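You operate a simulated robot arm through the tools that you are given. There is no shell and no other tool. Be economical: measure what you need, move in short steps, check, and stop when the job is done.

The job below is to be done with a simulated robot arm. You get a single attempt, and the scene is never put back.

## Task
Switch the shaker off and put its jar on the high shelf.
Fine: off before the hood opens; close the hood again; leave the stroke dial. Set down upright: what you pick out. Where these are worked on the way, their far stop is far enough and under half their travel is too little: clear hood.
Where things are to end (x, y in the base frame): clear jar within 0.06 m of [1.14, -0.69].

Only the result counts: the job must be done as asked and must still hold three seconds after the hand-in. Knocking over, shifting, dropping, spilling or breaking anything else fails it.

## Robot
A 6-joint arm with a two-finger gripper on a trunk, on a base that drives. Base frame: it is fixed to the floor where the robot stands at the start and does not move with it; the origin is under the middle of the robot, x ahead of it, y to its left, z up. Readings come in m, rad, newtons and seconds.
It reaches about 1.298 m from its shoulder. Its first joint turns from -2.601 to 2.601 rad. Places, roughly: blue button [0.7, -0.2, 0.9]; clear hood [0.9, -0.1, 1.1]; clear jar [1, -0.75, 1.25]; green button [0.9, 0.2, 0.9]; high shelf of the pattern table [1.1, -0.9, 1.2]; shaker [0.9, -0.1, 0.9]; shaker switch [0.8, 0, 0.9]; stroke dial [0.9, -0.3, 0.9]. Payload 1.57 kg.
Tool frame: the origin (TCP) lies between the finger pads and is the grasp point; the fingertips stand 0.021 m ahead of it; z points along the fingers, y is the line along which they close. The gripper opens to 0.07 m. The gripper's body begins 0.05 m behind the TCP.
Orientation is that of the tool frame in the base frame, as a unit quaternion [w, x, y, z]. With the fingers straight down and closing along the base's y, the tool's x points along the base's -x, its y along +y and its z along -z.

## Interface
- The arm moves only by the tool step_arm. Its argument "deltas" is a list of rows, each an object of numbers (a shift or turn left out is 0, a gripper value left out holds the last): "x", "y", "z": the shift along the tool's x, y, z in m; "rx", "ry", "rz": the turn, a rotation vector about the tool's x, y, z in rad. In form: [{"x": .., "y": .., "z": .., "rx": .., "ry": .., "rz": ..}, ...]. A call has 1 to 10 rows; each row shifts and turns the commanded pose from where the row before left it, along the tool's axes as they then stand. "claw" is the opening, from 0 (shut) to 1 (fully open), set as the call begins (left out, the last holds). Each row takes 0.2 s and may step no farther than 0.05 m and 0.15 rad from the row before; otherwise, or with a gripper value out of range, the whole call is refused. A pose out of reach is approached as far as the arm can. The call stops where the force on the tool passes 50 N (or 10 N more than at its start, if that is more) or the arm is blocked; 0.2 s more then pass. Each finger halts on what it meets, pressing with about 30 N; the grip force reading is that of the motor and also rises with nothing between the fingers. The clock runs only during rows and for 0.2 s after the last one: add rows that do not move to give the fingers time. The reply holds the time, the measured pose of the TCP, the force on the tool along the base axes, the opening and the grip force, in the units named above and with some noise, with the torque about the TCP (base axes, N m) and any sound that the robot's microphone picked up.
- Cameras (640 x 400 px; columns grow to the right, rows downward): "scene" is now at [0.04, 0.1511, 1.68]; the picture's right is [-0.31, -0.95, 0.00], its down [-0.56, 0.19, -0.81] and it looks along [0.77, -0.25, -0.59] (base axes); focal length 291 px, centre (320, 200). "wrist" rides on the gripper at [0.079, 0.004, -0.081] in the tool frame; the picture's right is [-0.05, 1.00, 0.00], its down [-0.67, -0.04, -0.74] and it looks along [-0.74, -0.04, 0.67] (tool axes); focal length 256 px, centre (320, 200). There is no depth. A picture from a camera that has moved, and an enlarged one, comes with that camera's place and axes in the base frame and with its lens.
- snapshot(camera): a new picture of that camera. No time passes.
- raise_lower(by): slides the trunk up (or, below 0, down) by that many m; the arm and the scene camera ride with it, the base frame stays. It gives what a move gives, with no picture.
- steer(legs): drives the robot by 1 to 6 legs, each [ahead, turn to the left] in m and rad, along the robot's own axes; the way and the turn of a leg run together, so that a leg with both is an arc; at most 1.5 m and 3.142 rad a leg. The arm and the cameras ride along, it lands a little off, and it stops where it bumps. It gives what a move gives.
- turn_head(pan, tilt): turns the head with the scene camera to pan (to the left, within 2.705 rad either way) and tilt (down, from -0.506 to 1.204), counted from straight ahead of the robot. It gives what a move gives.
- zoom(camera, box): a new picture of the part [left, top, right, bottom] of that camera's present view, enlarged. No time passes.
- sign_off(): hands the job in; it is judged then, once.

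Go step by step. Nothing tells you exact positions but the pictures and the camera data: compare them with the known pose of the tool, close in by small moves and look again before you grip or let go. The budget is 120 turns and 82 pictures, counting those below and the enlarged ones. Unless the task says otherwise, let go and move clear before handing in, and close with one line.

The tools are called after "Request:" as a command line: name --argument value ..., lists and objects as JSON in quotes. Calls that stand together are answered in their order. step_arm: Moves the arm, as the interface text tells. Its arguments: {"type":"object","properties":{"deltas":{"type":"array"},"claw":{"type":"number"}},"required":["deltas"]} The other tools are called the same way: raise_lower (by) slides the trunk up or down; steer (legs) drives the base; turn_head (pan, tilt) turns the head that bears the scene camera; snapshot (camera) takes a picture; zoom (camera, box) takes an enlarged picture of a part of a camera's view; sign_off () hands the job in.

At the start:

```text
time_s: 0.0
eef_pos: [0.6759, -0.0141, 0.999]
ee_rot: [0.0, 0.0, 1.0, 0.001]
ft_force: [-0.2, -0.3, -0.2]
ft_torque: [0.0, 0.0, 0.02]
width: 0.0698
grasp_force: 0.1
trunk travel left (down, up): [-0.681, 0.289]
robot x, y, heading: [0.0049, 0.0061, -0.002]
head pan, tilt: [-0.319, 0.632]
```

scene: 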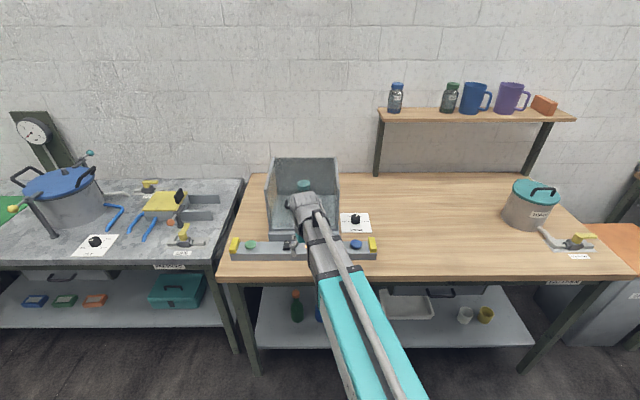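
wrist: 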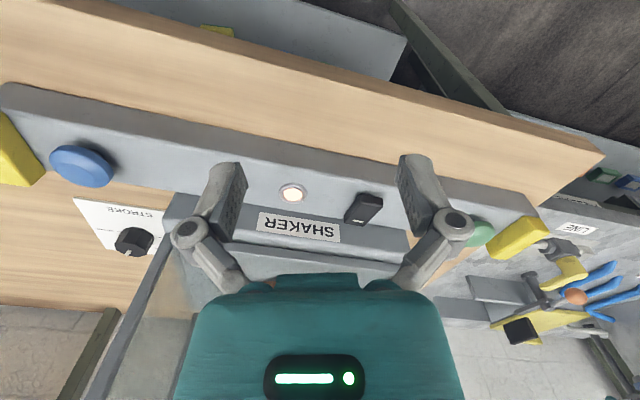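

I see the shaker box with its hood ahead, a control bar in front of it and the high shelf to the right. I'll take enlarged looks at these first.

Request:
zoom --camera "scene" --box '[220, 140, 400, 270]'

Request:
zoom --camera "scene" --box '[360, 60, 600, 200]'

Request:
zoom --camera "wrist" --box '[0, 80, 560, 320]'

```text
3.08 times, centred on (310, 205) of scene
camera zoom: at [0.04, 0.1511, 1.68], right [-0.31, -0.95, 0.0], down [-0.56, 0.19, -0.81], along [0.77, -0.25, -0.59], focal length 894 px, centre (351, 185)
```

zoom: 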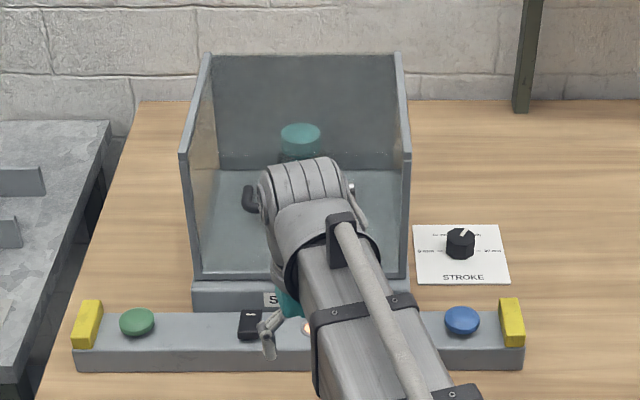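

```text
2.67 times, centred on (480, 130) of scene
camera zoom: at [0.04, 0.1511, 1.68], right [-0.31, -0.95, 0.0], down [-0.56, 0.19, -0.81], along [0.77, -0.25, -0.59], focal length 775 px, centre (-107, 387)
```

zoom: 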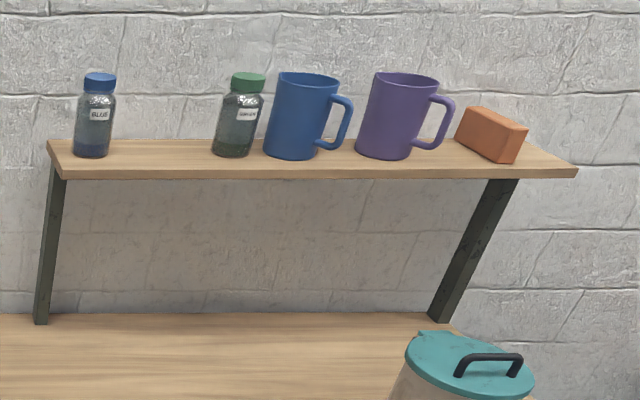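

```text
1.14 times, centred on (280, 200) of wrist
camera zoom: at [0.5972, -0.0106, 1.081], right [0.05, 1.0, 0.0], down [0.67, -0.04, 0.74], along [0.74, -0.04, -0.67], focal length 293 px, centre (366, 200)
```

zoom: 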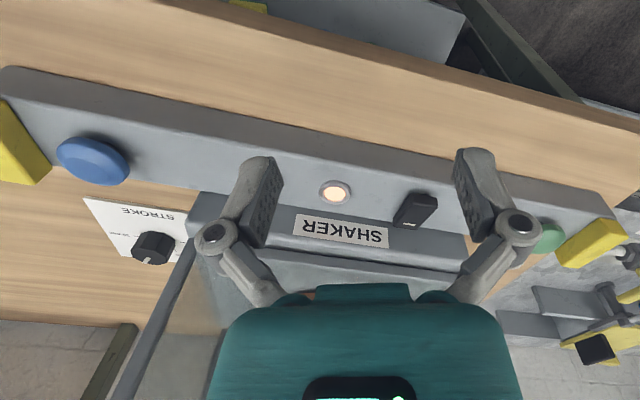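

The arm blocks the view of the hood and the switch. I'll lift it and swing it to the right, then look again.

Request:
step_arm --deltas '[{"z": -0.05}, {"z": -0.05}, {"y": -0.05}, {"y": -0.05}, {"y": -0.05}, {"y": -0.05}, {"y": -0.05}, {"y": -0.05}, {"y": -0.05}]'

Request:
zoom --camera "scene" --box '[220, 140, 400, 270]'

Request:
snapshot --camera "wrist"

```text
time_s: 2.0
eef_pos: [0.6756, -0.3647, 1.0]
ee_rot: [0.0, -0.002, 1.0, 0.0]
ft_force: [-0.9, 0.1, 0.3]
ft_torque: [-0.02, 0.01, -0.05]
width: 0.07
grasp_force: 0.2
out of reach, approached as far as the arm can: row 1, 2
trunk travel left (down, up): [-0.681, 0.289]
robot x, y, heading: [0.0017, 0.0088, -0.0]
head pan, tilt: [-0.319, 0.632]
```

```text
3.08 times, centred on (310, 205) of scene
camera zoom: at [0.0401, 0.1509, 1.68], right [-0.31, -0.95, 0.0], down [-0.56, 0.19, -0.81], along [0.77, -0.25, -0.59], focal length 894 px, centre (351, 185)
```

zoom: 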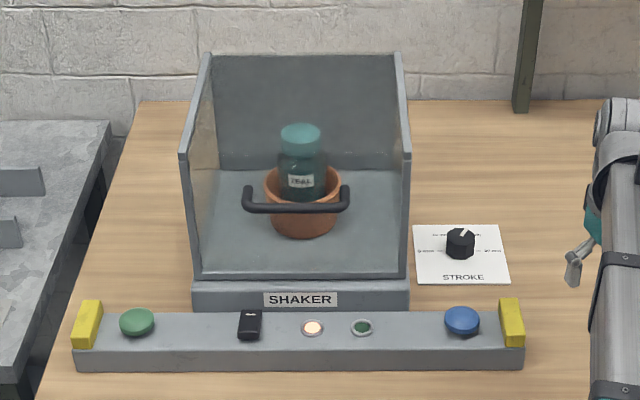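

```text
75 pictures are left
camera wrist: at [0.5966, -0.3615, 1.081], right [0.05, 1.0, 0.0], down [0.67, -0.04, 0.74], along [0.74, -0.04, -0.67], focal length 256 px, centre (320, 200)
```

wrist: 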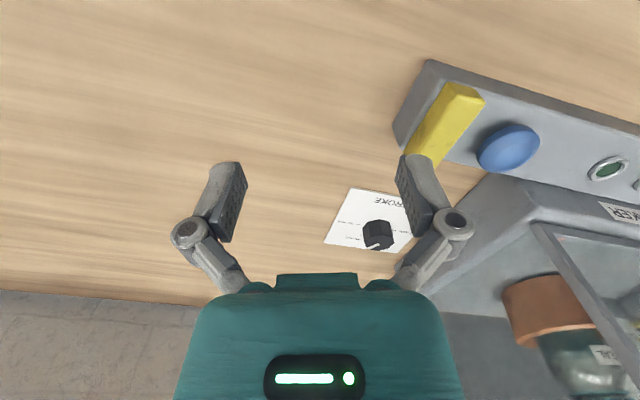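

The teal-labelled jar sits in a pot inside the hood. The hood has a black bar handle on its front panel. I'll go back towards the switch, tilted, with the claw shut, to look closely.

Request:
step_arm --deltas '[{"y": 0.05}, {"y": 0.05}, {"y": 0.05}, {"y": 0.05}, {"y": 0.05}, {"y": 0.05}, {"y": 0.05}, {"y": 0.04}]' --claw 0

Request:
step_arm --deltas '[{"ry": -0.15}, {"ry": -0.15}, {"ry": -0.15}, {"ry": -0.15}]'

Request:
snapshot --camera "wrist"

```text
time_s: 3.8
eef_pos: [0.6759, 0.024, 0.9995]
ee_rot: [0.0, -0.001, 1.0, 0.0]
ft_force: [-0.2, 0.4, -0.1]
ft_torque: [0.01, 0.01, 0.03]
width: 0.0
grasp_force: 28.3
trunk travel left (down, up): [-0.681, 0.289]
robot x, y, heading: [0.0018, 0.0079, 0.001]
head pan, tilt: [-0.319, 0.632]
```

```text
time_s: 4.8
eef_pos: [0.6758, 0.0246, 1.0319]
ee_rot: [0.295, -0.001, 0.955, 0.0]
ft_force: [-1.1, -0.2, -0.1]
ft_torque: [0.01, -0.02, 0.0]
width: 0.0
grasp_force: 28.6
out of reach, approached as far as the arm can: row 2, 3, 4
trunk travel left (down, up): [-0.681, 0.289]
robot x, y, heading: [0.0014, 0.0097, 0.004]
head pan, tilt: [-0.319, 0.632]
```

```text
74 pictures are left
camera wrist: at [0.5644, 0.0288, 1.0547], right [0.04, 1.0, 0.03], down [0.13, -0.04, 0.99], along [0.99, -0.04, -0.13], focal length 256 px, centre (320, 200)
```

wrist: 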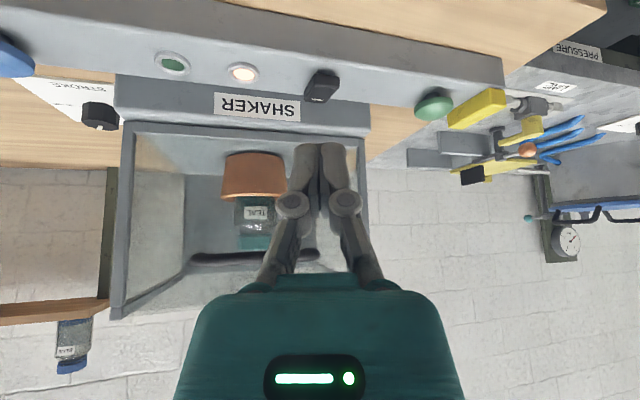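

Tilted fine. I'll zoom in on the switch and the front of the hood.

Request:
zoom --camera "wrist" --box '[140, 40, 460, 140]'

Request:
zoom --camera "scene" --box '[230, 220, 330, 270]'

```text
2.00 times, centred on (300, 90) of wrist
camera zoom: at [0.5644, 0.0288, 1.0547], right [0.04, 1.0, 0.03], down [0.13, -0.04, 0.99], along [0.99, -0.04, -0.13], focal length 512 px, centre (360, 420)
```

zoom: 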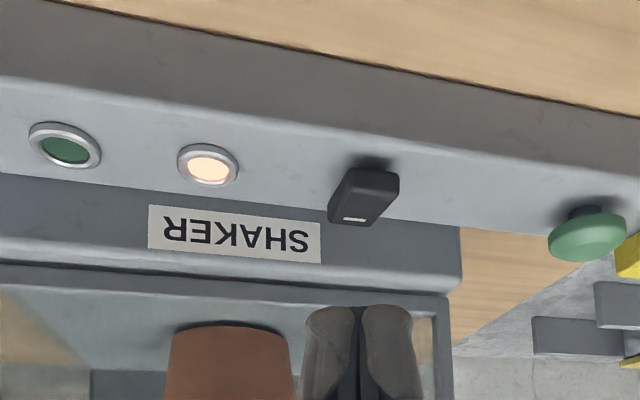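

```text
6.40 times, centred on (280, 245) of scene
camera zoom: at [0.0398, 0.1511, 1.6801], right [-0.31, -0.95, 0.0], down [-0.56, 0.19, -0.81], along [0.77, -0.25, -0.59], focal length 1860 px, centre (576, -88)
```

zoom: 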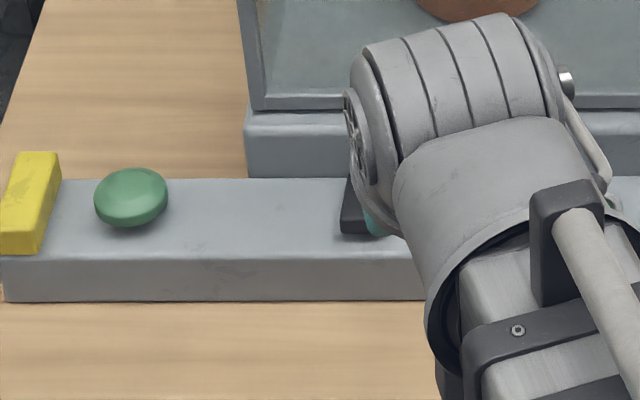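

The switch is a rocker with its marked far end raised, at about (0.83, 0.02, 0.90). I'll hover the shut fingertips just above that end.

Request:
step_arm --deltas '[{"x": -0.0197, "y": -0.0017, "z": 0.0362}, {"x": -0.0197, "y": -0.0017, "z": 0.0362}, {"x": -0.0197, "y": -0.0017, "z": 0.0362}, {"x": -0.0197, "y": -0.0017, "z": 0.0362}]'

Request:
snapshot --camera "wrist"

Request:
zoom --camera "scene" --box '[230, 200, 330, 270]'

```text
time_s: 5.8
eef_pos: [0.8239, 0.0179, 1.0314]
ee_rot: [0.296, -0.001, 0.955, 0.001]
ft_force: [0.7, 0.0, 0.0]
ft_torque: [-0.02, -0.01, 0.0]
width: 0.0
grasp_force: 29.0
out of reach, approached as far as the arm can: row 1, 2, 3, 4
trunk travel left (down, up): [-0.681, 0.289]
robot x, y, heading: [0.0024, 0.0081, 0.002]
head pan, tilt: [-0.319, 0.632]
```

```text
71 pictures are left
camera wrist: at [0.7127, 0.0222, 1.0544], right [0.04, 1.0, 0.03], down [0.13, -0.04, 0.99], along [0.99, -0.04, -0.13], focal length 256 px, centre (320, 200)
```

wrist: 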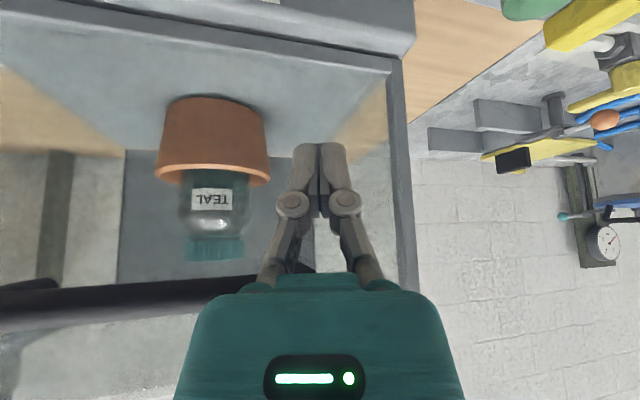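

```text
5.71 times, centred on (280, 235) of scene
camera zoom: at [0.0404, 0.1511, 1.68], right [-0.31, -0.95, 0.0], down [-0.56, 0.19, -0.81], along [0.77, -0.25, -0.59], focal length 1661 px, centre (549, 0)
```

zoom: 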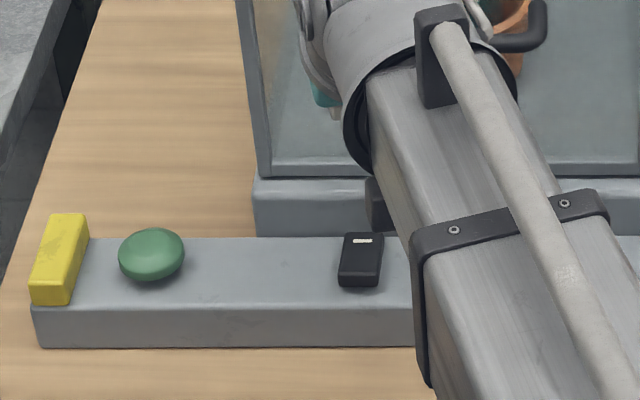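

The arm stayed higher than I commanded. I'll back off slightly, lower it in small moves and look again.

Request:
step_arm --deltas '[{"x": 0.0224, "z": 0.015}, {"x": 0.0224, "z": 0.015}]'

Request:
snapshot --camera "wrist"

```text
time_s: 6.4
eef_pos: [0.8098, 0.0175, 1.0319]
ee_rot: [0.294, 0.0, 0.956, 0.0]
ft_force: [0.5, 0.6, -0.3]
ft_torque: [-0.01, 0.04, 0.02]
width: 0.0
grasp_force: 28.4
out of reach, approached as far as the arm can: row 1, 2
trunk travel left (down, up): [-0.681, 0.289]
robot x, y, heading: [0.001, 0.007, -0.002]
head pan, tilt: [-0.319, 0.632]
```

```text
69 pictures are left
camera wrist: at [0.6985, 0.0219, 1.0545], right [0.04, 1.0, 0.03], down [0.13, -0.04, 0.99], along [0.99, -0.04, -0.13], focal length 256 px, centre (320, 200)
```

wrist: 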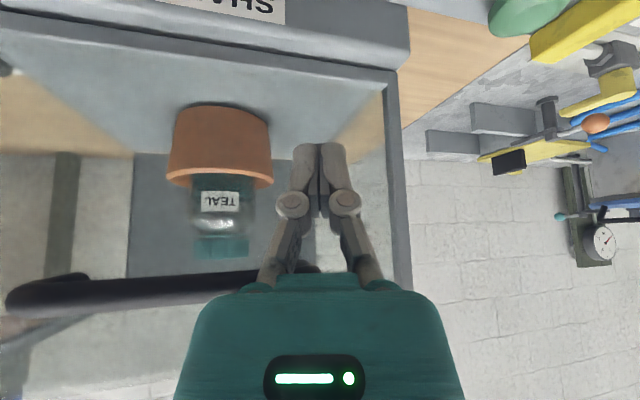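

It appears the arm itself moves only in a plane, and the trunk sets the height. I'll lower the trunk by 0.07 and look.

Request:
raise_lower --by -0.07

Request:
snapshot --camera "wrist"

Request:
snapshot --camera "scene"

```text
time_s: 7.5
eef_pos: [0.8099, 0.0184, 0.9629]
ee_rot: [0.295, 0.0, 0.955, -0.001]
ft_force: [-0.2, 0.0, 0.1]
ft_torque: [-0.01, 0.01, 0.01]
width: 0.0001
grasp_force: 28.6
trunk travel left (down, up): [-0.611, 0.359]
robot x, y, heading: [-0.0014, 0.0106, -0.0]
head pan, tilt: [-0.319, 0.632]
```

```text
68 pictures are left
camera wrist: at [0.6983, 0.0219, 0.9846], right [0.04, 1.0, 0.03], down [0.13, -0.04, 0.99], along [0.99, -0.04, -0.13], focal length 256 px, centre (320, 200)
```

wrist: 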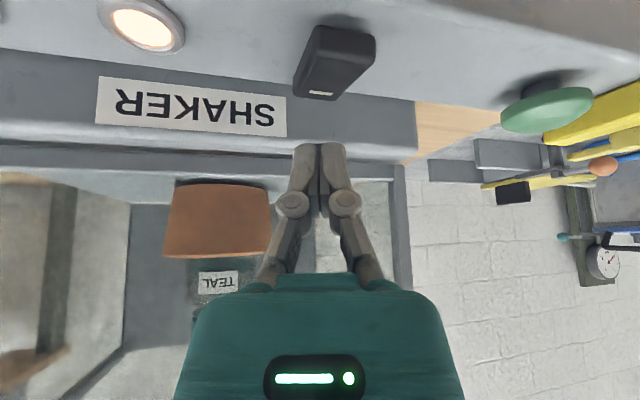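

```text
67 pictures are left
camera scene: at [0.0399, 0.1511, 1.61], right [-0.31, -0.95, 0.0], down [-0.56, 0.19, -0.81], along [0.77, -0.25, -0.59], focal length 291 px, centre (320, 200)
```

scene: 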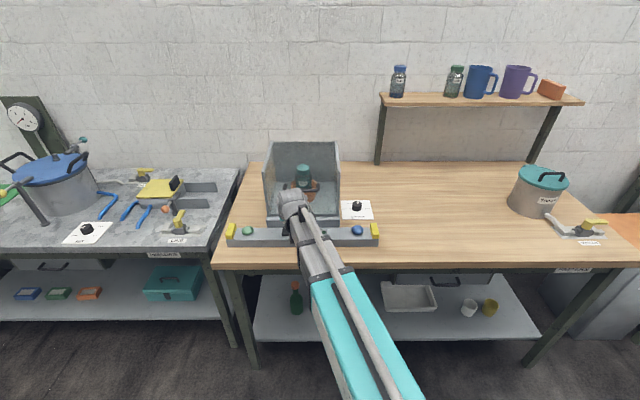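

The rocker's marked end looks to be about 3 cm straight below the fingertips. I'll nudge forward slightly and lower the trunk onto it.

Request:
step_arm --deltas '[{"x": -0.005, "y": 0.001, "z": 0.0034}]'

Request:
raise_lower --by -0.025

Request:
snapshot --camera "wrist"

```text
time_s: 7.9
eef_pos: [0.8166, 0.0192, 0.9623]
ee_rot: [0.295, 0.0, 0.956, 0.0]
ft_force: [-0.1, 0.3, 0.0]
ft_torque: [-0.01, 0.0, 0.0]
width: 0.0002
grasp_force: 28.5
trunk travel left (down, up): [-0.611, 0.359]
robot x, y, heading: [0.0032, 0.0105, 0.001]
head pan, tilt: [-0.319, 0.632]
```

```text
time_s: 8.6
eef_pos: [0.8165, 0.019, 0.9372]
ee_rot: [0.296, 0.0, 0.955, 0.0]
ft_force: [-0.5, -1.0, 0.7]
ft_torque: [-0.02, 0.03, 0.0]
width: 0.0
grasp_force: 28.4
trunk travel left (down, up): [-0.586, 0.384]
robot x, y, heading: [0.0016, 0.0069, 0.001]
head pan, tilt: [-0.319, 0.632]
```

```text
66 pictures are left
camera wrist: at [0.7045, 0.0229, 0.9596], right [0.04, 1.0, 0.03], down [0.13, -0.04, 0.99], along [0.99, -0.04, -0.13], focal length 256 px, centre (320, 200)
```

wrist: 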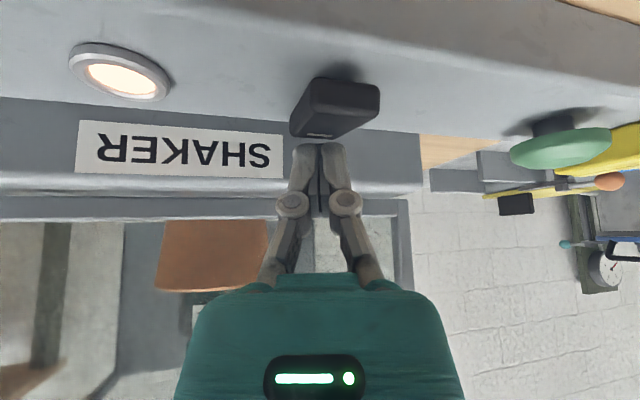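

The tips are just above the mark. I'll lower in small steps and watch the force.

Request:
raise_lower --by -0.01

Request:
snapshot --camera "wrist"

```text
time_s: 9.1
eef_pos: [0.816, 0.0186, 0.9349]
ee_rot: [0.304, 0.0, 0.953, 0.001]
ft_force: [-9.6, -1.1, 30.0]
ft_torque: [0.22, 0.04, 0.07]
width: 0.0001
grasp_force: 28.4
trunk travel left (down, up): [-0.577, 0.393]
robot x, y, heading: [0.0043, 0.0087, -0.004]
head pan, tilt: [-0.319, 0.632]
stopped: the force on the tool passed its limit at 57 N (the readings are from after the stop); the commanded pose is now the measured one
```

```text
65 pictures are left
camera wrist: at [0.7041, 0.0229, 0.9534], right [0.04, 1.0, 0.03], down [0.11, -0.04, 0.99], along [0.99, -0.04, -0.11], focal length 256 px, centre (320, 200)
```

wrist: 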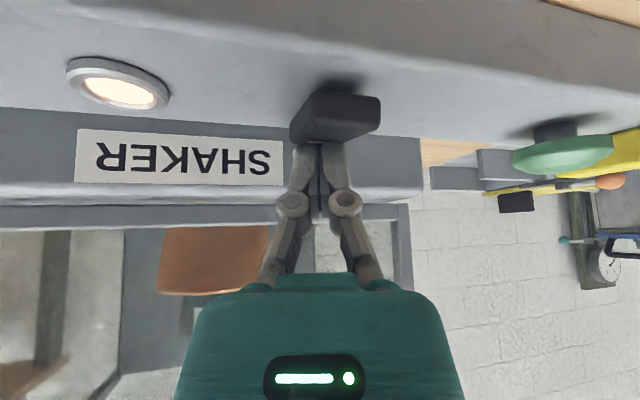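

There was firm contact, yet the lamp is still lit. I'll raise and look at the rocker.

Request:
raise_lower --by 0.06

Request:
zoom --camera "wrist" --box '[60, 0, 380, 200]'

```text
time_s: 10.1
eef_pos: [0.8195, 0.0197, 0.99]
ee_rot: [0.302, 0.0, 0.953, 0.0]
ft_force: [0.2, 0.2, 0.6]
ft_torque: [-0.02, -0.01, 0.0]
width: 0.0002
grasp_force: 28.9
trunk travel left (down, up): [-0.637, 0.333]
robot x, y, heading: [-0.0007, 0.0108, 0.001]
head pan, tilt: [-0.319, 0.632]
```

```text
2.00 times, centred on (220, 100) of wrist
camera zoom: at [0.7074, 0.023, 1.0107], right [0.04, 1.0, 0.03], down [0.12, -0.04, 0.99], along [0.99, -0.04, -0.12], focal length 512 px, centre (520, 400)
```

zoom: 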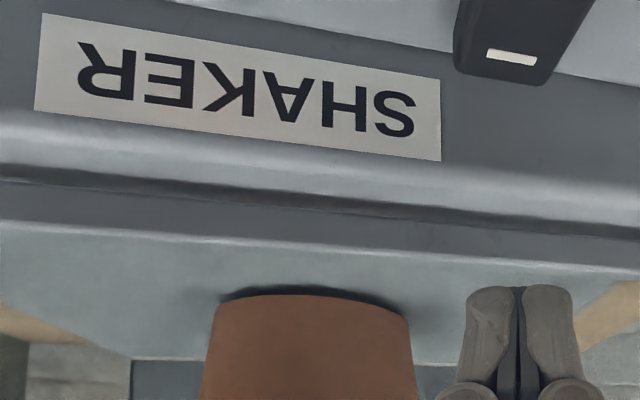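

I need a profile view of the rocker, so I'll back off 0.12 m.

Request:
step_arm --deltas '[{"x": 0.0341, "z": -0.022}, {"x": 0.0341, "z": -0.022}, {"x": 0.0341, "z": -0.022}]'

Request:
zoom --camera "wrist" --box '[200, 20, 440, 170]'

Request:
zoom --camera "scene" --box '[250, 210, 330, 260]'

```text
time_s: 10.9
eef_pos: [0.6981, 0.0199, 0.9907]
ee_rot: [0.302, 0.0, 0.953, 0.001]
ft_force: [-0.1, -0.4, 0.3]
ft_torque: [0.0, 0.01, -0.01]
width: 0.0
grasp_force: 28.0
out of reach, approached as far as the arm can: row 2
trunk travel left (down, up): [-0.637, 0.333]
robot x, y, heading: [0.0055, 0.0047, -0.001]
head pan, tilt: [-0.319, 0.632]
```

```text
2.67 times, centred on (320, 95) of wrist
camera zoom: at [0.5856, 0.0238, 1.0109], right [0.04, 1.0, 0.03], down [0.12, -0.04, 0.99], along [0.99, -0.04, -0.12], focal length 683 px, centre (320, 480)
```

zoom: 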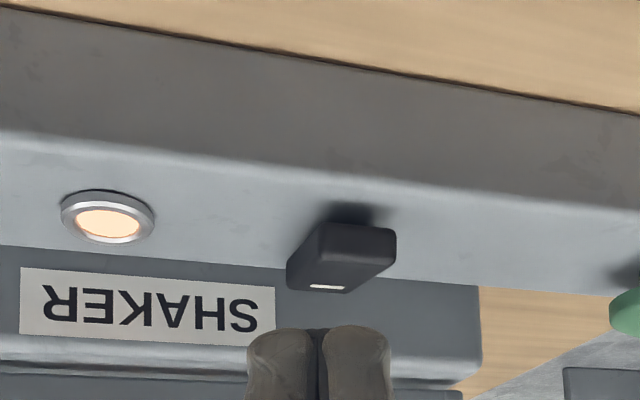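

```text
8.00 times, centred on (290, 235) of scene
camera zoom: at [0.0399, 0.1511, 1.6363], right [-0.31, -0.95, 0.0], down [-0.56, 0.19, -0.81], along [0.77, -0.25, -0.59], focal length 2326 px, centre (560, -80)
```

zoom: 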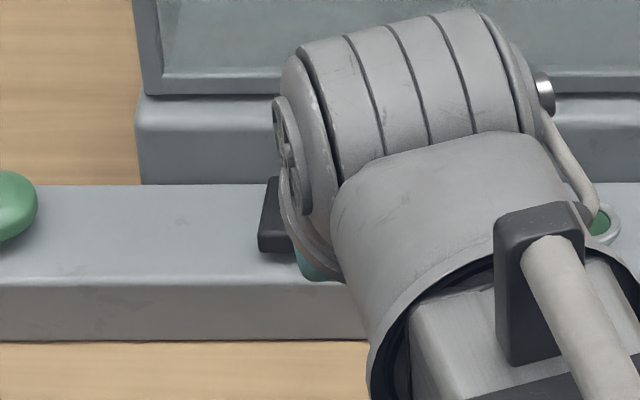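

The near end looks raised, with a shadow beneath it, and the marked far end is already down. So I need to press the near end, at x≈0.793.

Request:
step_arm --deltas '[{"x": -0.0364, "z": 0.0257}, {"x": -0.0364, "z": 0.0257}]'

Request:
raise_lower --by -0.035

Request:
snapshot --camera "wrist"

```text
time_s: 11.5
eef_pos: [0.7875, 0.0207, 0.9901]
ee_rot: [0.301, -0.001, 0.954, 0.0]
ft_force: [-0.4, 1.0, -0.4]
ft_torque: [-0.04, 0.01, 0.02]
width: 0.0
grasp_force: 28.6
trunk travel left (down, up): [-0.637, 0.333]
robot x, y, heading: [0.0049, 0.0074, 0.001]
head pan, tilt: [-0.319, 0.632]
```

```text
time_s: 12.3
eef_pos: [0.787, 0.0199, 0.9555]
ee_rot: [0.302, 0.0, 0.953, 0.001]
ft_force: [0.0, -0.1, -0.3]
ft_torque: [0.0, -0.01, -0.01]
width: 0.0001
grasp_force: 28.6
trunk travel left (down, up): [-0.602, 0.368]
robot x, y, heading: [0.0017, 0.0038, -0.003]
head pan, tilt: [-0.319, 0.632]
```

```text
61 pictures are left
camera wrist: at [0.6749, 0.0244, 0.9758], right [0.04, 1.0, 0.03], down [0.12, -0.04, 0.99], along [0.99, -0.04, -0.12], focal length 256 px, centre (320, 200)
```

wrist: 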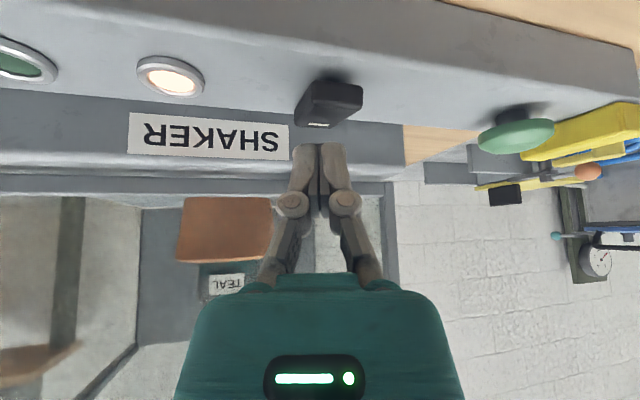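

Request:
raise_lower --by -0.02

Request:
snapshot --camera "wrist"

```text
time_s: 13.0
eef_pos: [0.7867, 0.0205, 0.9361]
ee_rot: [0.301, 0.0, 0.954, 0.0]
ft_force: [-0.4, -0.5, 0.1]
ft_torque: [0.03, 0.01, 0.01]
width: 0.0
grasp_force: 28.6
trunk travel left (down, up): [-0.582, 0.388]
robot x, y, heading: [0.0002, 0.0076, 0.003]
head pan, tilt: [-0.319, 0.632]
heard: click
```

```text
60 pictures are left
camera wrist: at [0.6748, 0.0244, 0.9558], right [0.04, 1.0, 0.03], down [0.12, -0.04, 0.99], along [0.99, -0.04, -0.12], focal length 256 px, centre (320, 200)
```

wrist: 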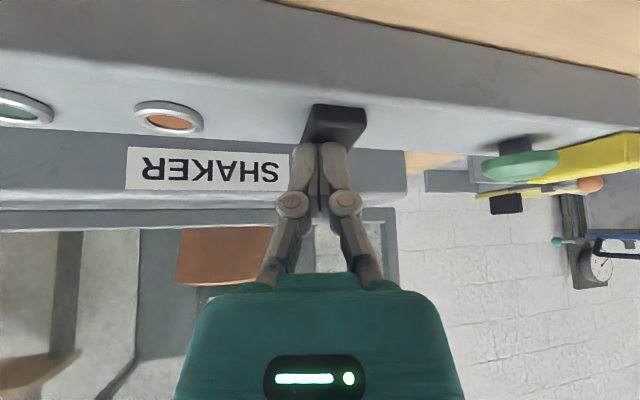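

It clicked and the lamp went out. I'll raise clear, back off, and study the hood.

Request:
raise_lower --by 0.1

Request:
step_arm --deltas '[{"x": 0.0364, "z": -0.0257}, {"x": 0.0364, "z": -0.0257}, {"x": 0.0364, "z": -0.0257}, {"y": -0.05}, {"y": -0.05}, {"y": -0.05}, {"y": -0.05}, {"y": -0.05}, {"y": -0.05}]' --claw 1

Request:
zoom --camera "scene" --box '[220, 140, 400, 270]'

Request:
snapshot --camera "wrist"

```text
time_s: 14.3
eef_pos: [0.787, 0.0214, 1.0344]
ee_rot: [0.301, 0.001, 0.954, 0.0]
ft_force: [0.4, 0.2, 0.1]
ft_torque: [0.01, 0.02, 0.01]
width: 0.0
grasp_force: 28.6
trunk travel left (down, up): [-0.682, 0.288]
robot x, y, heading: [0.0042, 0.0083, 0.001]
head pan, tilt: [-0.319, 0.632]
```

```text
time_s: 16.3
eef_pos: [0.6532, -0.2805, 1.0337]
ee_rot: [0.3, 0.001, 0.954, -0.001]
ft_force: [0.3, -0.7, 0.8]
ft_torque: [-0.01, 0.01, 0.03]
width: 0.0698
grasp_force: 0.1
trunk travel left (down, up): [-0.682, 0.288]
robot x, y, heading: [0.0032, 0.0096, 0.006]
head pan, tilt: [-0.319, 0.632]
```

```text
3.08 times, centred on (310, 205) of scene
camera zoom: at [0.0401, 0.151, 1.6813], right [-0.31, -0.95, 0.0], down [-0.56, 0.19, -0.81], along [0.77, -0.25, -0.59], focal length 894 px, centre (351, 185)
```

zoom: 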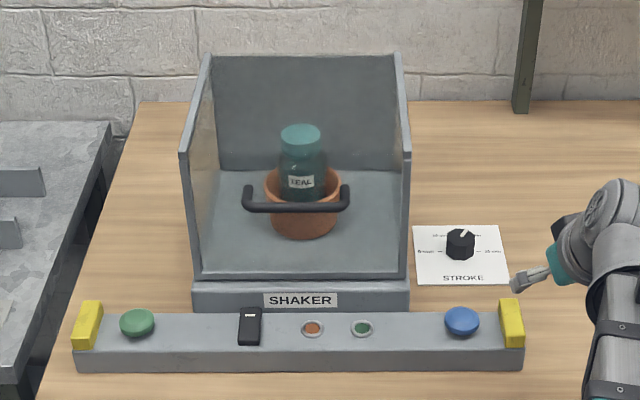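

```text
58 pictures are left
camera wrist: at [0.5414, -0.2769, 1.0557], right [0.04, 1.0, 0.03], down [0.12, -0.04, 0.99], along [0.99, -0.04, -0.12], focal length 256 px, centre (320, 200)
```

wrist: 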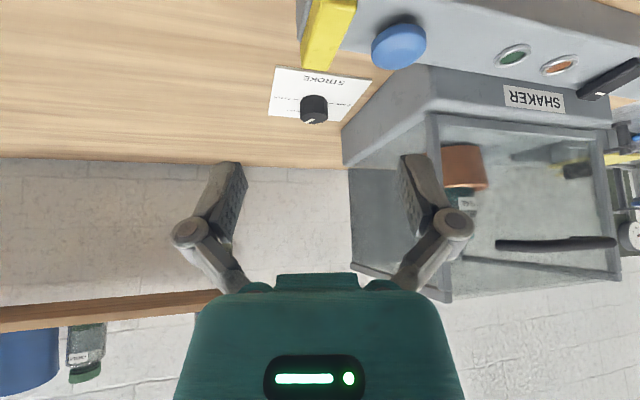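

The lamps are dark now. I'll look closely at the hood's frame and handle to understand how it opens.

Request:
zoom --camera "wrist" --box '[330, 50, 640, 310]'

Request:
zoom --camera "scene" --box '[262, 148, 346, 232]'

```text
1.54 times, centred on (485, 180) of wrist
camera zoom: at [0.5414, -0.2769, 1.0557], right [0.04, 1.0, 0.03], down [0.12, -0.04, 0.99], along [0.99, -0.04, -0.12], focal length 394 px, centre (66, 231)
```

zoom: 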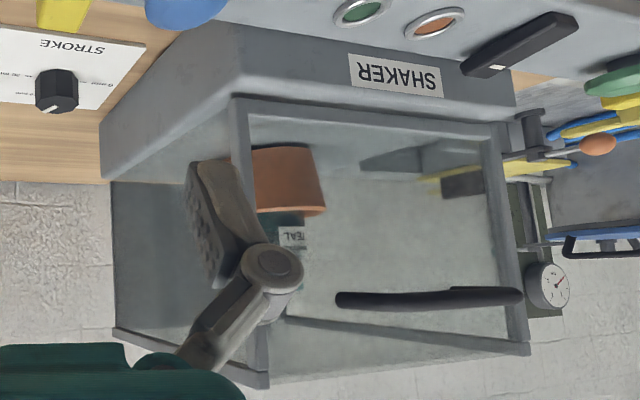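

```text
4.76 times, centred on (304, 190) of scene
camera zoom: at [0.0401, 0.151, 1.6813], right [-0.31, -0.95, 0.0], down [-0.56, 0.19, -0.81], along [0.77, -0.25, -0.59], focal length 1384 px, centre (396, 248)
```

zoom: 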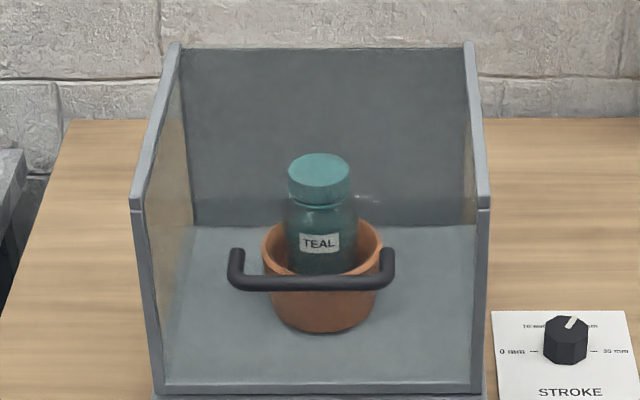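

The shaker, bar and table are turned about −0.315 rad from the base frame. The hood's handle bar is centred near (0.82, −0.04, 1.06). I'll pitch the hand to horizontal, line it up with the hood, and roll it so the fingers close vertically on the bar.

Request:
step_arm --deltas '[{"ry": -0.137}, {"ry": -0.137}, {"ry": -0.137}, {"ry": -0.137}, {"ry": -0.137}, {"ry": -0.137}, {"ry": -0.137}, {"rx": 0.105}, {"rx": 0.105}, {"rx": 0.105}]'

Request:
step_arm --deltas '[{"rz": 0.1428}, {"rz": 0.1428}, {"rz": 0.1428}, {"rz": 0.1428}, {"rz": 0.1428}, {"rz": 0.1428}, {"rz": 0.1428}, {"rz": 0.1428}, {"rz": 0.1428}, {"rz": 0.1428}]'

Request:
step_arm --deltas '[{"rz": 0.1428}]'

Request:
snapshot --camera "wrist"

```text
time_s: 18.5
eef_pos: [0.6574, -0.2828, 1.1874]
ee_rot: [0.699, 0.113, 0.698, -0.112]
ft_force: [0.1, 0.0, -0.4]
ft_torque: [-0.01, 0.01, 0.0]
width: 0.07
grasp_force: 0.1
out of reach, approached as far as the arm can: row 1, 2, 3, 4, 5, 6, 7, 10
trunk travel left (down, up): [-0.682, 0.288]
robot x, y, heading: [0.0007, 0.0093, 0.003]
head pan, tilt: [-0.319, 0.632]
```

```text
time_s: 20.7
eef_pos: [0.6578, -0.2836, 1.1878]
ee_rot: [0.6, 0.543, 0.454, 0.374]
ft_force: [0.0, 0.5, 0.4]
ft_torque: [-0.05, 0.03, -0.02]
width: 0.0699
grasp_force: 0.1
trunk travel left (down, up): [-0.682, 0.288]
robot x, y, heading: [0.0015, 0.0081, -0.003]
head pan, tilt: [-0.319, 0.632]
```

```text
time_s: 21.1
eef_pos: [0.6589, -0.2835, 1.1875]
ee_rot: [0.572, 0.573, 0.415, 0.415]
ft_force: [0.6, -0.5, 0.3]
ft_torque: [0.02, 0.01, 0.0]
width: 0.0699
grasp_force: 0.1
trunk travel left (down, up): [-0.682, 0.288]
robot x, y, heading: [0.0021, 0.0073, 0.002]
head pan, tilt: [-0.319, 0.632]
```

```text
55 pictures are left
camera wrist: at [0.6053, -0.1823, 1.1918], right [-0.02, -0.05, 1.0], down [-0.91, -0.4, -0.04], along [0.4, -0.91, -0.04], focal length 256 px, centre (320, 200)
```

wrist: 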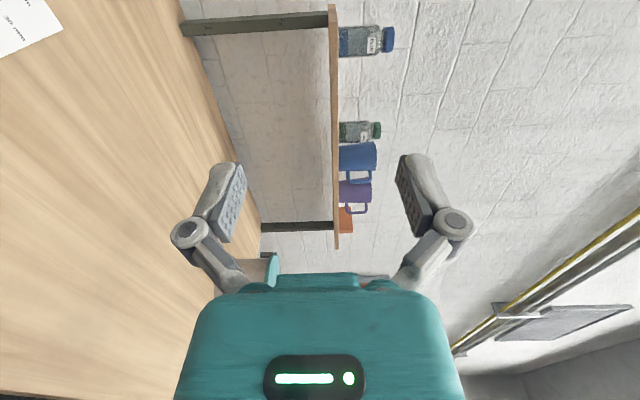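

Orientation is good. I'll shift sideways in front of the handle and lower to its height.

Request:
step_arm --deltas '[{"x": 0.0468}, {"x": 0.0468}, {"x": 0.0468}, {"x": 0.0468}, {"x": 0.0468}, {"x": 0.0468}]'

Request:
raise_lower --by -0.125

Request:
snapshot --camera "wrist"

Request:
zoom --camera "scene" --box '[240, 130, 360, 230]'

```text
time_s: 22.5
eef_pos: [0.7509, -0.0185, 1.1869]
ee_rot: [0.573, 0.572, 0.415, 0.415]
ft_force: [-0.3, -0.3, 0.5]
ft_torque: [0.01, -0.01, 0.01]
width: 0.0699
grasp_force: 0.0
out of reach, approached as far as the arm can: row 1
trunk travel left (down, up): [-0.682, 0.288]
robot x, y, heading: [0.0019, 0.0081, -0.002]
head pan, tilt: [-0.319, 0.632]
```

```text
time_s: 24.0
eef_pos: [0.7507, -0.0199, 1.0631]
ee_rot: [0.573, 0.572, 0.415, 0.416]
ft_force: [-0.9, -0.6, -0.3]
ft_torque: [-0.01, 0.01, 0.02]
width: 0.0701
grasp_force: 0.0
trunk travel left (down, up): [-0.557, 0.413]
robot x, y, heading: [0.0013, 0.0117, 0.0]
head pan, tilt: [-0.319, 0.632]
```

```text
54 pictures are left
camera wrist: at [0.6978, 0.0826, 1.0668], right [-0.02, -0.05, 1.0], down [-0.91, -0.4, -0.04], along [0.4, -0.91, -0.04], focal length 256 px, centre (320, 200)
```

wrist: 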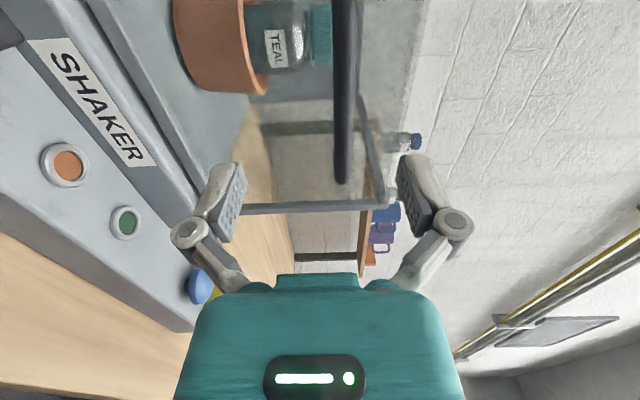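

```text
4.00 times, centred on (300, 180) of scene
camera zoom: at [0.0399, 0.1511, 1.5563], right [-0.31, -0.95, 0.0], down [-0.56, 0.19, -0.81], along [0.77, -0.25, -0.59], focal length 1163 px, centre (400, 280)
```

zoom: 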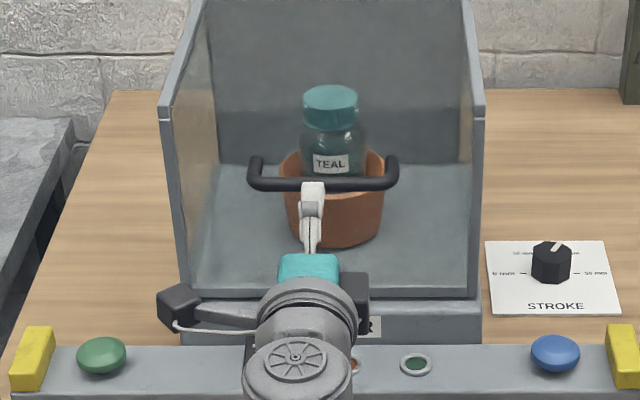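

The bar is about 1.4 cm above the fingers' midline and about 7 cm ahead. I'll raise, shift slightly right and advance.

Request:
raise_lower --by 0.014

Request:
step_arm --deltas '[{"x": -0.004, "z": 0.03}, {"x": -0.004, "z": 0.03}]'

Request:
snapshot --camera "wrist"

Request:
zoom --camera "scene" --box '[260, 150, 340, 210]'

```text
time_s: 24.7
eef_pos: [0.7509, -0.018, 1.0767]
ee_rot: [0.573, 0.572, 0.414, 0.416]
ft_force: [0.2, -0.2, -0.4]
ft_torque: [-0.02, 0.02, -0.02]
width: 0.0698
grasp_force: 0.0
trunk travel left (down, up): [-0.571, 0.399]
robot x, y, heading: [-0.0039, 0.0089, 0.001]
head pan, tilt: [-0.319, 0.632]
```

```text
time_s: 25.3
eef_pos: [0.806, -0.0439, 1.0746]
ee_rot: [0.573, 0.572, 0.415, 0.415]
ft_force: [0.0, 0.6, -0.3]
ft_torque: [0.02, -0.02, -0.03]
width: 0.0701
grasp_force: 0.1
trunk travel left (down, up): [-0.571, 0.399]
robot x, y, heading: [0.0022, 0.01, -0.001]
head pan, tilt: [-0.319, 0.632]
```

```text
52 pictures are left
camera wrist: at [0.7532, 0.0567, 1.0807], right [-0.02, -0.05, 1.0], down [-0.91, -0.4, -0.04], along [0.4, -0.91, -0.04], focal length 256 px, centre (320, 200)
```

wrist: 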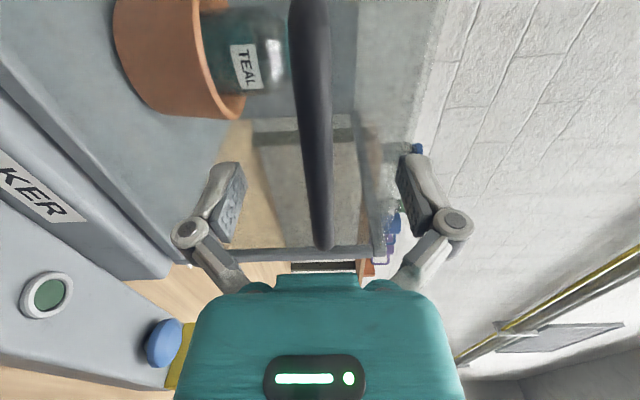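

```text
6.67 times, centred on (300, 180) of scene
camera zoom: at [0.0401, 0.1512, 1.5703], right [-0.31, -0.95, 0.0], down [-0.56, 0.19, -0.81], along [0.77, -0.25, -0.59], focal length 1938 px, centre (453, 333)
```

zoom: 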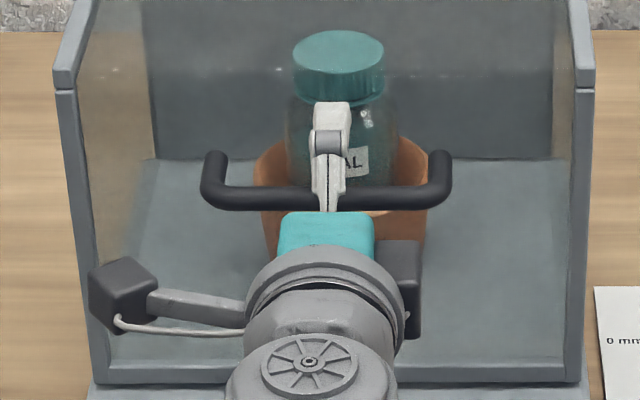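

The bar lies between the fingers. I'll advance 1 cm more and close on it.

Request:
step_arm --deltas '[{"z": 0.01}]'

Request:
step_arm --deltas '[{}, {}, {}, {}, {}]' --claw 0

Request:
snapshot --camera "wrist"

```text
time_s: 25.7
eef_pos: [0.8149, -0.0471, 1.0758]
ee_rot: [0.573, 0.572, 0.414, 0.416]
ft_force: [-0.4, 0.2, -0.2]
ft_torque: [0.02, 0.01, -0.02]
width: 0.0697
grasp_force: 0.2
trunk travel left (down, up): [-0.571, 0.399]
robot x, y, heading: [0.0032, 0.0069, 0.001]
head pan, tilt: [-0.319, 0.632]
```

```text
time_s: 26.9
eef_pos: [0.8164, -0.0481, 1.0758]
ee_rot: [0.573, 0.572, 0.415, 0.415]
ft_force: [5.8, -3.0, -4.1]
ft_torque: [-0.06, -0.06, 0.2]
width: 0.0121
grasp_force: 31.8
trunk travel left (down, up): [-0.571, 0.399]
robot x, y, heading: [0.0037, 0.0052, 0.002]
head pan, tilt: [-0.319, 0.632]
```

```text
50 pictures are left
camera wrist: at [0.7632, 0.053, 1.0801], right [-0.02, -0.05, 1.0], down [-0.91, -0.4, -0.04], along [0.4, -0.91, -0.04], focal length 256 px, centre (320, 200)
```

wrist: 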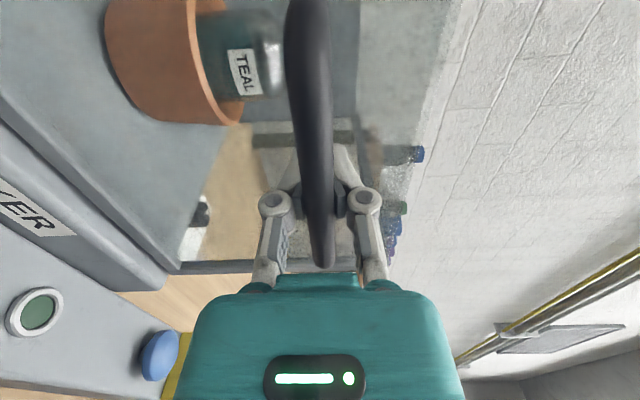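

The bar is gripped, with a width of 12 mm. I'll try a small lift to see how the hood moves.

Request:
raise_lower --by 0.02

Request:
zoom --camera "scene" --box '[240, 130, 360, 230]'

```text
time_s: 27.5
eef_pos: [0.8179, -0.0482, 1.0925]
ee_rot: [0.572, 0.573, 0.415, 0.415]
ft_force: [26.5, -9.7, -16.6]
ft_torque: [-0.08, -0.19, -0.23]
width: 0.0103
grasp_force: 31.9
trunk travel left (down, up): [-0.591, 0.379]
robot x, y, heading: [0.0019, 0.0076, -0.002]
head pan, tilt: [-0.319, 0.632]
```

```text
4.00 times, centred on (300, 180) of scene
camera zoom: at [0.0459, 0.1497, 1.5903], right [-0.31, -0.95, 0.0], down [-0.56, 0.19, -0.8], along [0.76, -0.25, -0.59], focal length 1163 px, centre (400, 280)
```

zoom: 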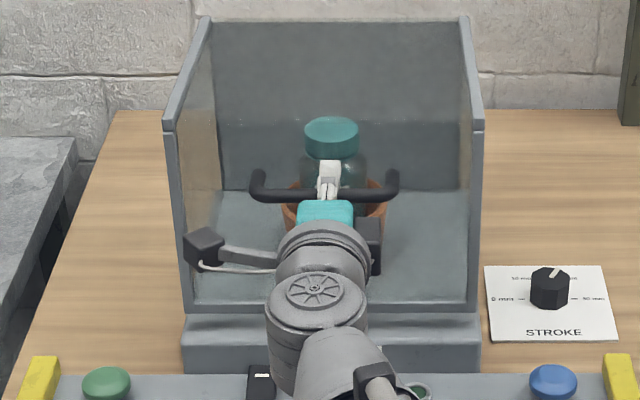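

The force pulls the tool forward and down, which suggests a hinge at the rear bottom with an arc going up and forward. I'll follow with a forward move and re-check the force.

Request:
step_arm --deltas '[{"z": 0.008}]'

Request:
snapshot --camera "wrist"

```text
time_s: 27.9
eef_pos: [0.8204, -0.0493, 1.0969]
ee_rot: [0.573, 0.572, 0.415, 0.416]
ft_force: [-0.3, 0.5, -3.8]
ft_torque: [0.0, 0.03, -0.57]
width: 0.0103
grasp_force: 31.9
trunk travel left (down, up): [-0.591, 0.379]
robot x, y, heading: [0.0015, 0.0065, -0.003]
head pan, tilt: [-0.319, 0.632]
```

```text
48 pictures are left
camera wrist: at [0.7681, 0.0516, 1.1007], right [-0.02, -0.05, 1.0], down [-0.91, -0.4, -0.04], along [0.4, -0.91, -0.04], focal length 256 px, centre (320, 200)
```

wrist: 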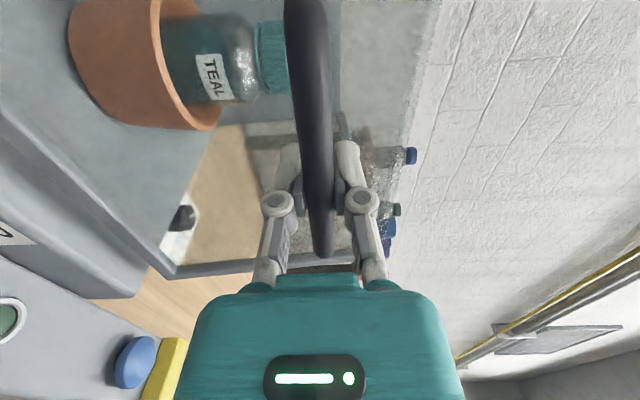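

The hood rose with the handle: a gap opened between the frame and the base, and the force is near zero. I'll continue, lifting and then correcting forward.

Request:
raise_lower --by 0.025

Request:
zoom --camera "scene" --box '[240, 130, 360, 230]'

```text
time_s: 28.6
eef_pos: [0.828, -0.0512, 1.1189]
ee_rot: [0.572, 0.573, 0.415, 0.414]
ft_force: [26.5, -9.9, -20.0]
ft_torque: [-0.02, -0.07, -0.08]
width: 0.011
grasp_force: 32.6
trunk travel left (down, up): [-0.616, 0.354]
robot x, y, heading: [-0.0009, 0.0092, -0.003]
head pan, tilt: [-0.319, 0.632]
```

```text
4.00 times, centred on (300, 180) of scene
camera zoom: at [0.0467, 0.1497, 1.6152], right [-0.31, -0.95, 0.0], down [-0.56, 0.19, -0.8], along [0.76, -0.25, -0.59], focal length 1163 px, centre (400, 280)
```

zoom: 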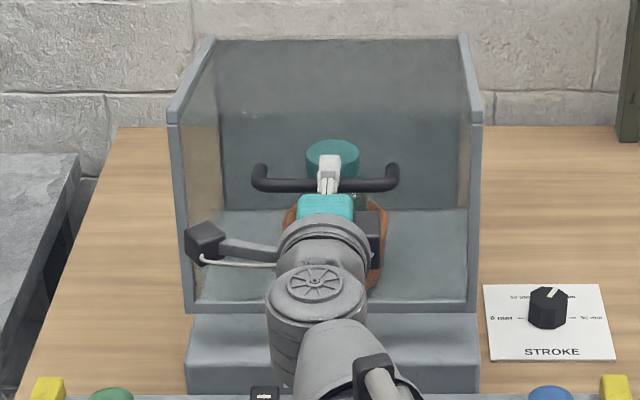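

The hood turns about its rear edge. My model puts the hinge near n≈1.08, z≈0.92 with a radius of 0.33. I'll step forward, then follow the arc with pitch.

Request:
step_arm --deltas '[{"z": 0.015}]'

```text
time_s: 29.0
eef_pos: [0.8313, -0.052, 1.1248]
ee_rot: [0.574, 0.57, 0.415, 0.417]
ft_force: [-14.6, 9.0, 7.8]
ft_torque: [0.02, -0.02, -0.36]
width: 0.0108
grasp_force: 32.1
trunk travel left (down, up): [-0.616, 0.354]
robot x, y, heading: [0.0009, 0.0118, -0.001]
head pan, tilt: [-0.319, 0.632]
```

Request:
raise_lower --by 0.025

Request:
step_arm --deltas '[{"z": 0.004, "rx": 0.05}]'

```text
time_s: 29.8
eef_pos: [0.8423, -0.0551, 1.1419]
ee_rot: [0.572, 0.573, 0.416, 0.414]
ft_force: [26.5, -10.1, -26.1]
ft_torque: [-0.02, 0.02, -0.06]
width: 0.0107
grasp_force: 32.4
trunk travel left (down, up): [-0.641, 0.329]
robot x, y, heading: [0.0047, 0.0066, 0.0]
head pan, tilt: [-0.319, 0.632]
```

```text
time_s: 30.1
eef_pos: [0.8385, -0.0541, 1.1381]
ee_rot: [0.558, 0.586, 0.425, 0.406]
ft_force: [1.8, 0.8, -1.2]
ft_torque: [-0.07, -0.08, -0.39]
width: 0.0108
grasp_force: 32.1
out of reach, approached as far as the arm can: row 1
trunk travel left (down, up): [-0.641, 0.329]
robot x, y, heading: [0.0025, 0.0059, 0.001]
head pan, tilt: [-0.319, 0.632]
```

Force is balanced again. I'll continue along the arc in the same way.

Request:
raise_lower --by 0.025

Request:
step_arm --deltas '[{"z": 0.01, "rx": 0.05}]'

Request:
raise_lower --by 0.025

Request:
step_arm --deltas '[{"z": 0.01, "rx": 0.05}]'

Request:
snapshot --camera "scene"

```text
time_s: 30.9
eef_pos: [0.8457, -0.0555, 1.1587]
ee_rot: [0.557, 0.587, 0.426, 0.404]
ft_force: [25.0, -6.9, -26.8]
ft_torque: [0.09, 0.28, -0.22]
width: 0.0117
grasp_force: 32.1
trunk travel left (down, up): [-0.666, 0.304]
robot x, y, heading: [0.0021, 0.0054, -0.004]
head pan, tilt: [-0.319, 0.632]
```

```text
time_s: 31.3
eef_pos: [0.8439, -0.0566, 1.1563]
ee_rot: [0.545, 0.597, 0.435, 0.397]
ft_force: [-13.8, 10.5, 15.8]
ft_torque: [-0.02, -0.26, -0.05]
width: 0.0115
grasp_force: 32.1
out of reach, approached as far as the arm can: row 1
trunk travel left (down, up): [-0.666, 0.304]
robot x, y, heading: [0.0033, 0.0093, 0.003]
head pan, tilt: [-0.319, 0.632]
```

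```text
time_s: 32.0
eef_pos: [0.8579, -0.0601, 1.1723]
ee_rot: [0.543, 0.601, 0.436, 0.393]
ft_force: [28.0, -6.5, -31.1]
ft_torque: [0.08, 0.41, -0.11]
width: 0.0117
grasp_force: 31.6
trunk travel left (down, up): [-0.691, 0.279]
robot x, y, heading: [-0.0017, 0.0087, 0.002]
head pan, tilt: [-0.319, 0.632]
```

```text
time_s: 32.4
eef_pos: [0.8562, -0.0596, 1.1725]
ee_rot: [0.53, 0.611, 0.444, 0.385]
ft_force: [-8.6, 7.1, 10.2]
ft_torque: [0.05, -0.29, -0.21]
width: 0.0118
grasp_force: 32.1
out of reach, approached as far as the arm can: row 1
trunk travel left (down, up): [-0.691, 0.279]
robot x, y, heading: [-0.0006, 0.0108, 0.006]
head pan, tilt: [-0.319, 0.632]
```

```text
46 pictures are left
camera scene: at [0.037, 0.1522, 1.6911], right [-0.31, -0.95, 0.0], down [-0.56, 0.18, -0.81], along [0.77, -0.25, -0.59], focal length 291 px, centre (320, 200)
```

scene: 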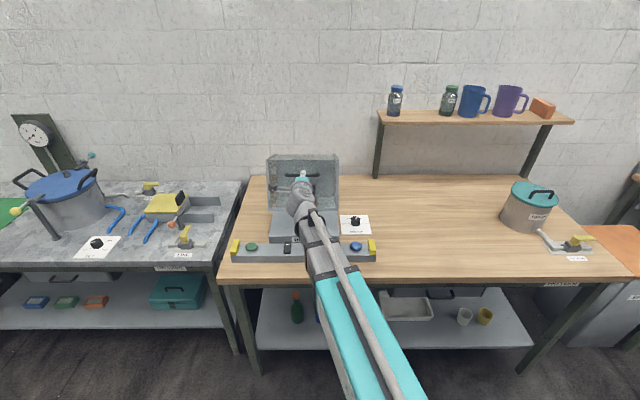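

Request:
zoom --camera "scene" --box '[240, 140, 370, 250]'

Request:
snapshot --camera "wrist"

```text
3.64 times, centred on (305, 195) of scene
camera zoom: at [0.037, 0.1522, 1.6911], right [-0.31, -0.95, 0.0], down [-0.56, 0.18, -0.81], along [0.77, -0.25, -0.59], focal length 1057 px, centre (374, 218)
```

zoom: 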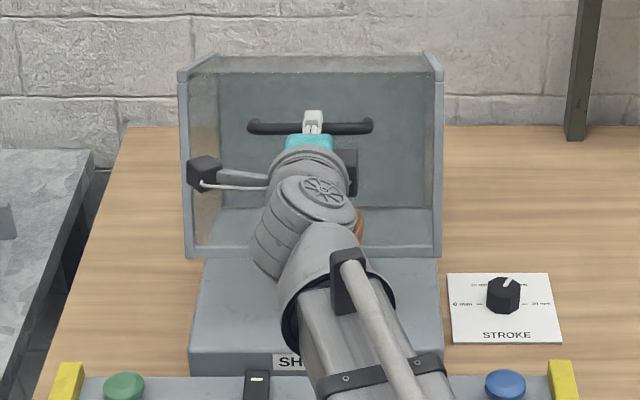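

```text
44 pictures are left
camera wrist: at [0.804, 0.0404, 1.1877], right [0.12, -0.09, 0.99], down [-0.91, -0.41, 0.07], along [0.39, -0.91, -0.13], focal length 256 px, centre (320, 200)
```

wrist: 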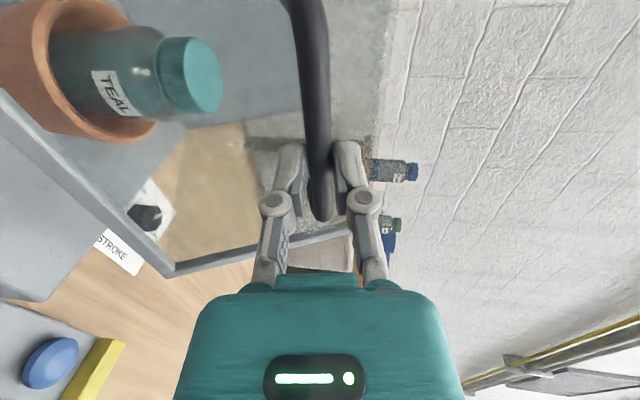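

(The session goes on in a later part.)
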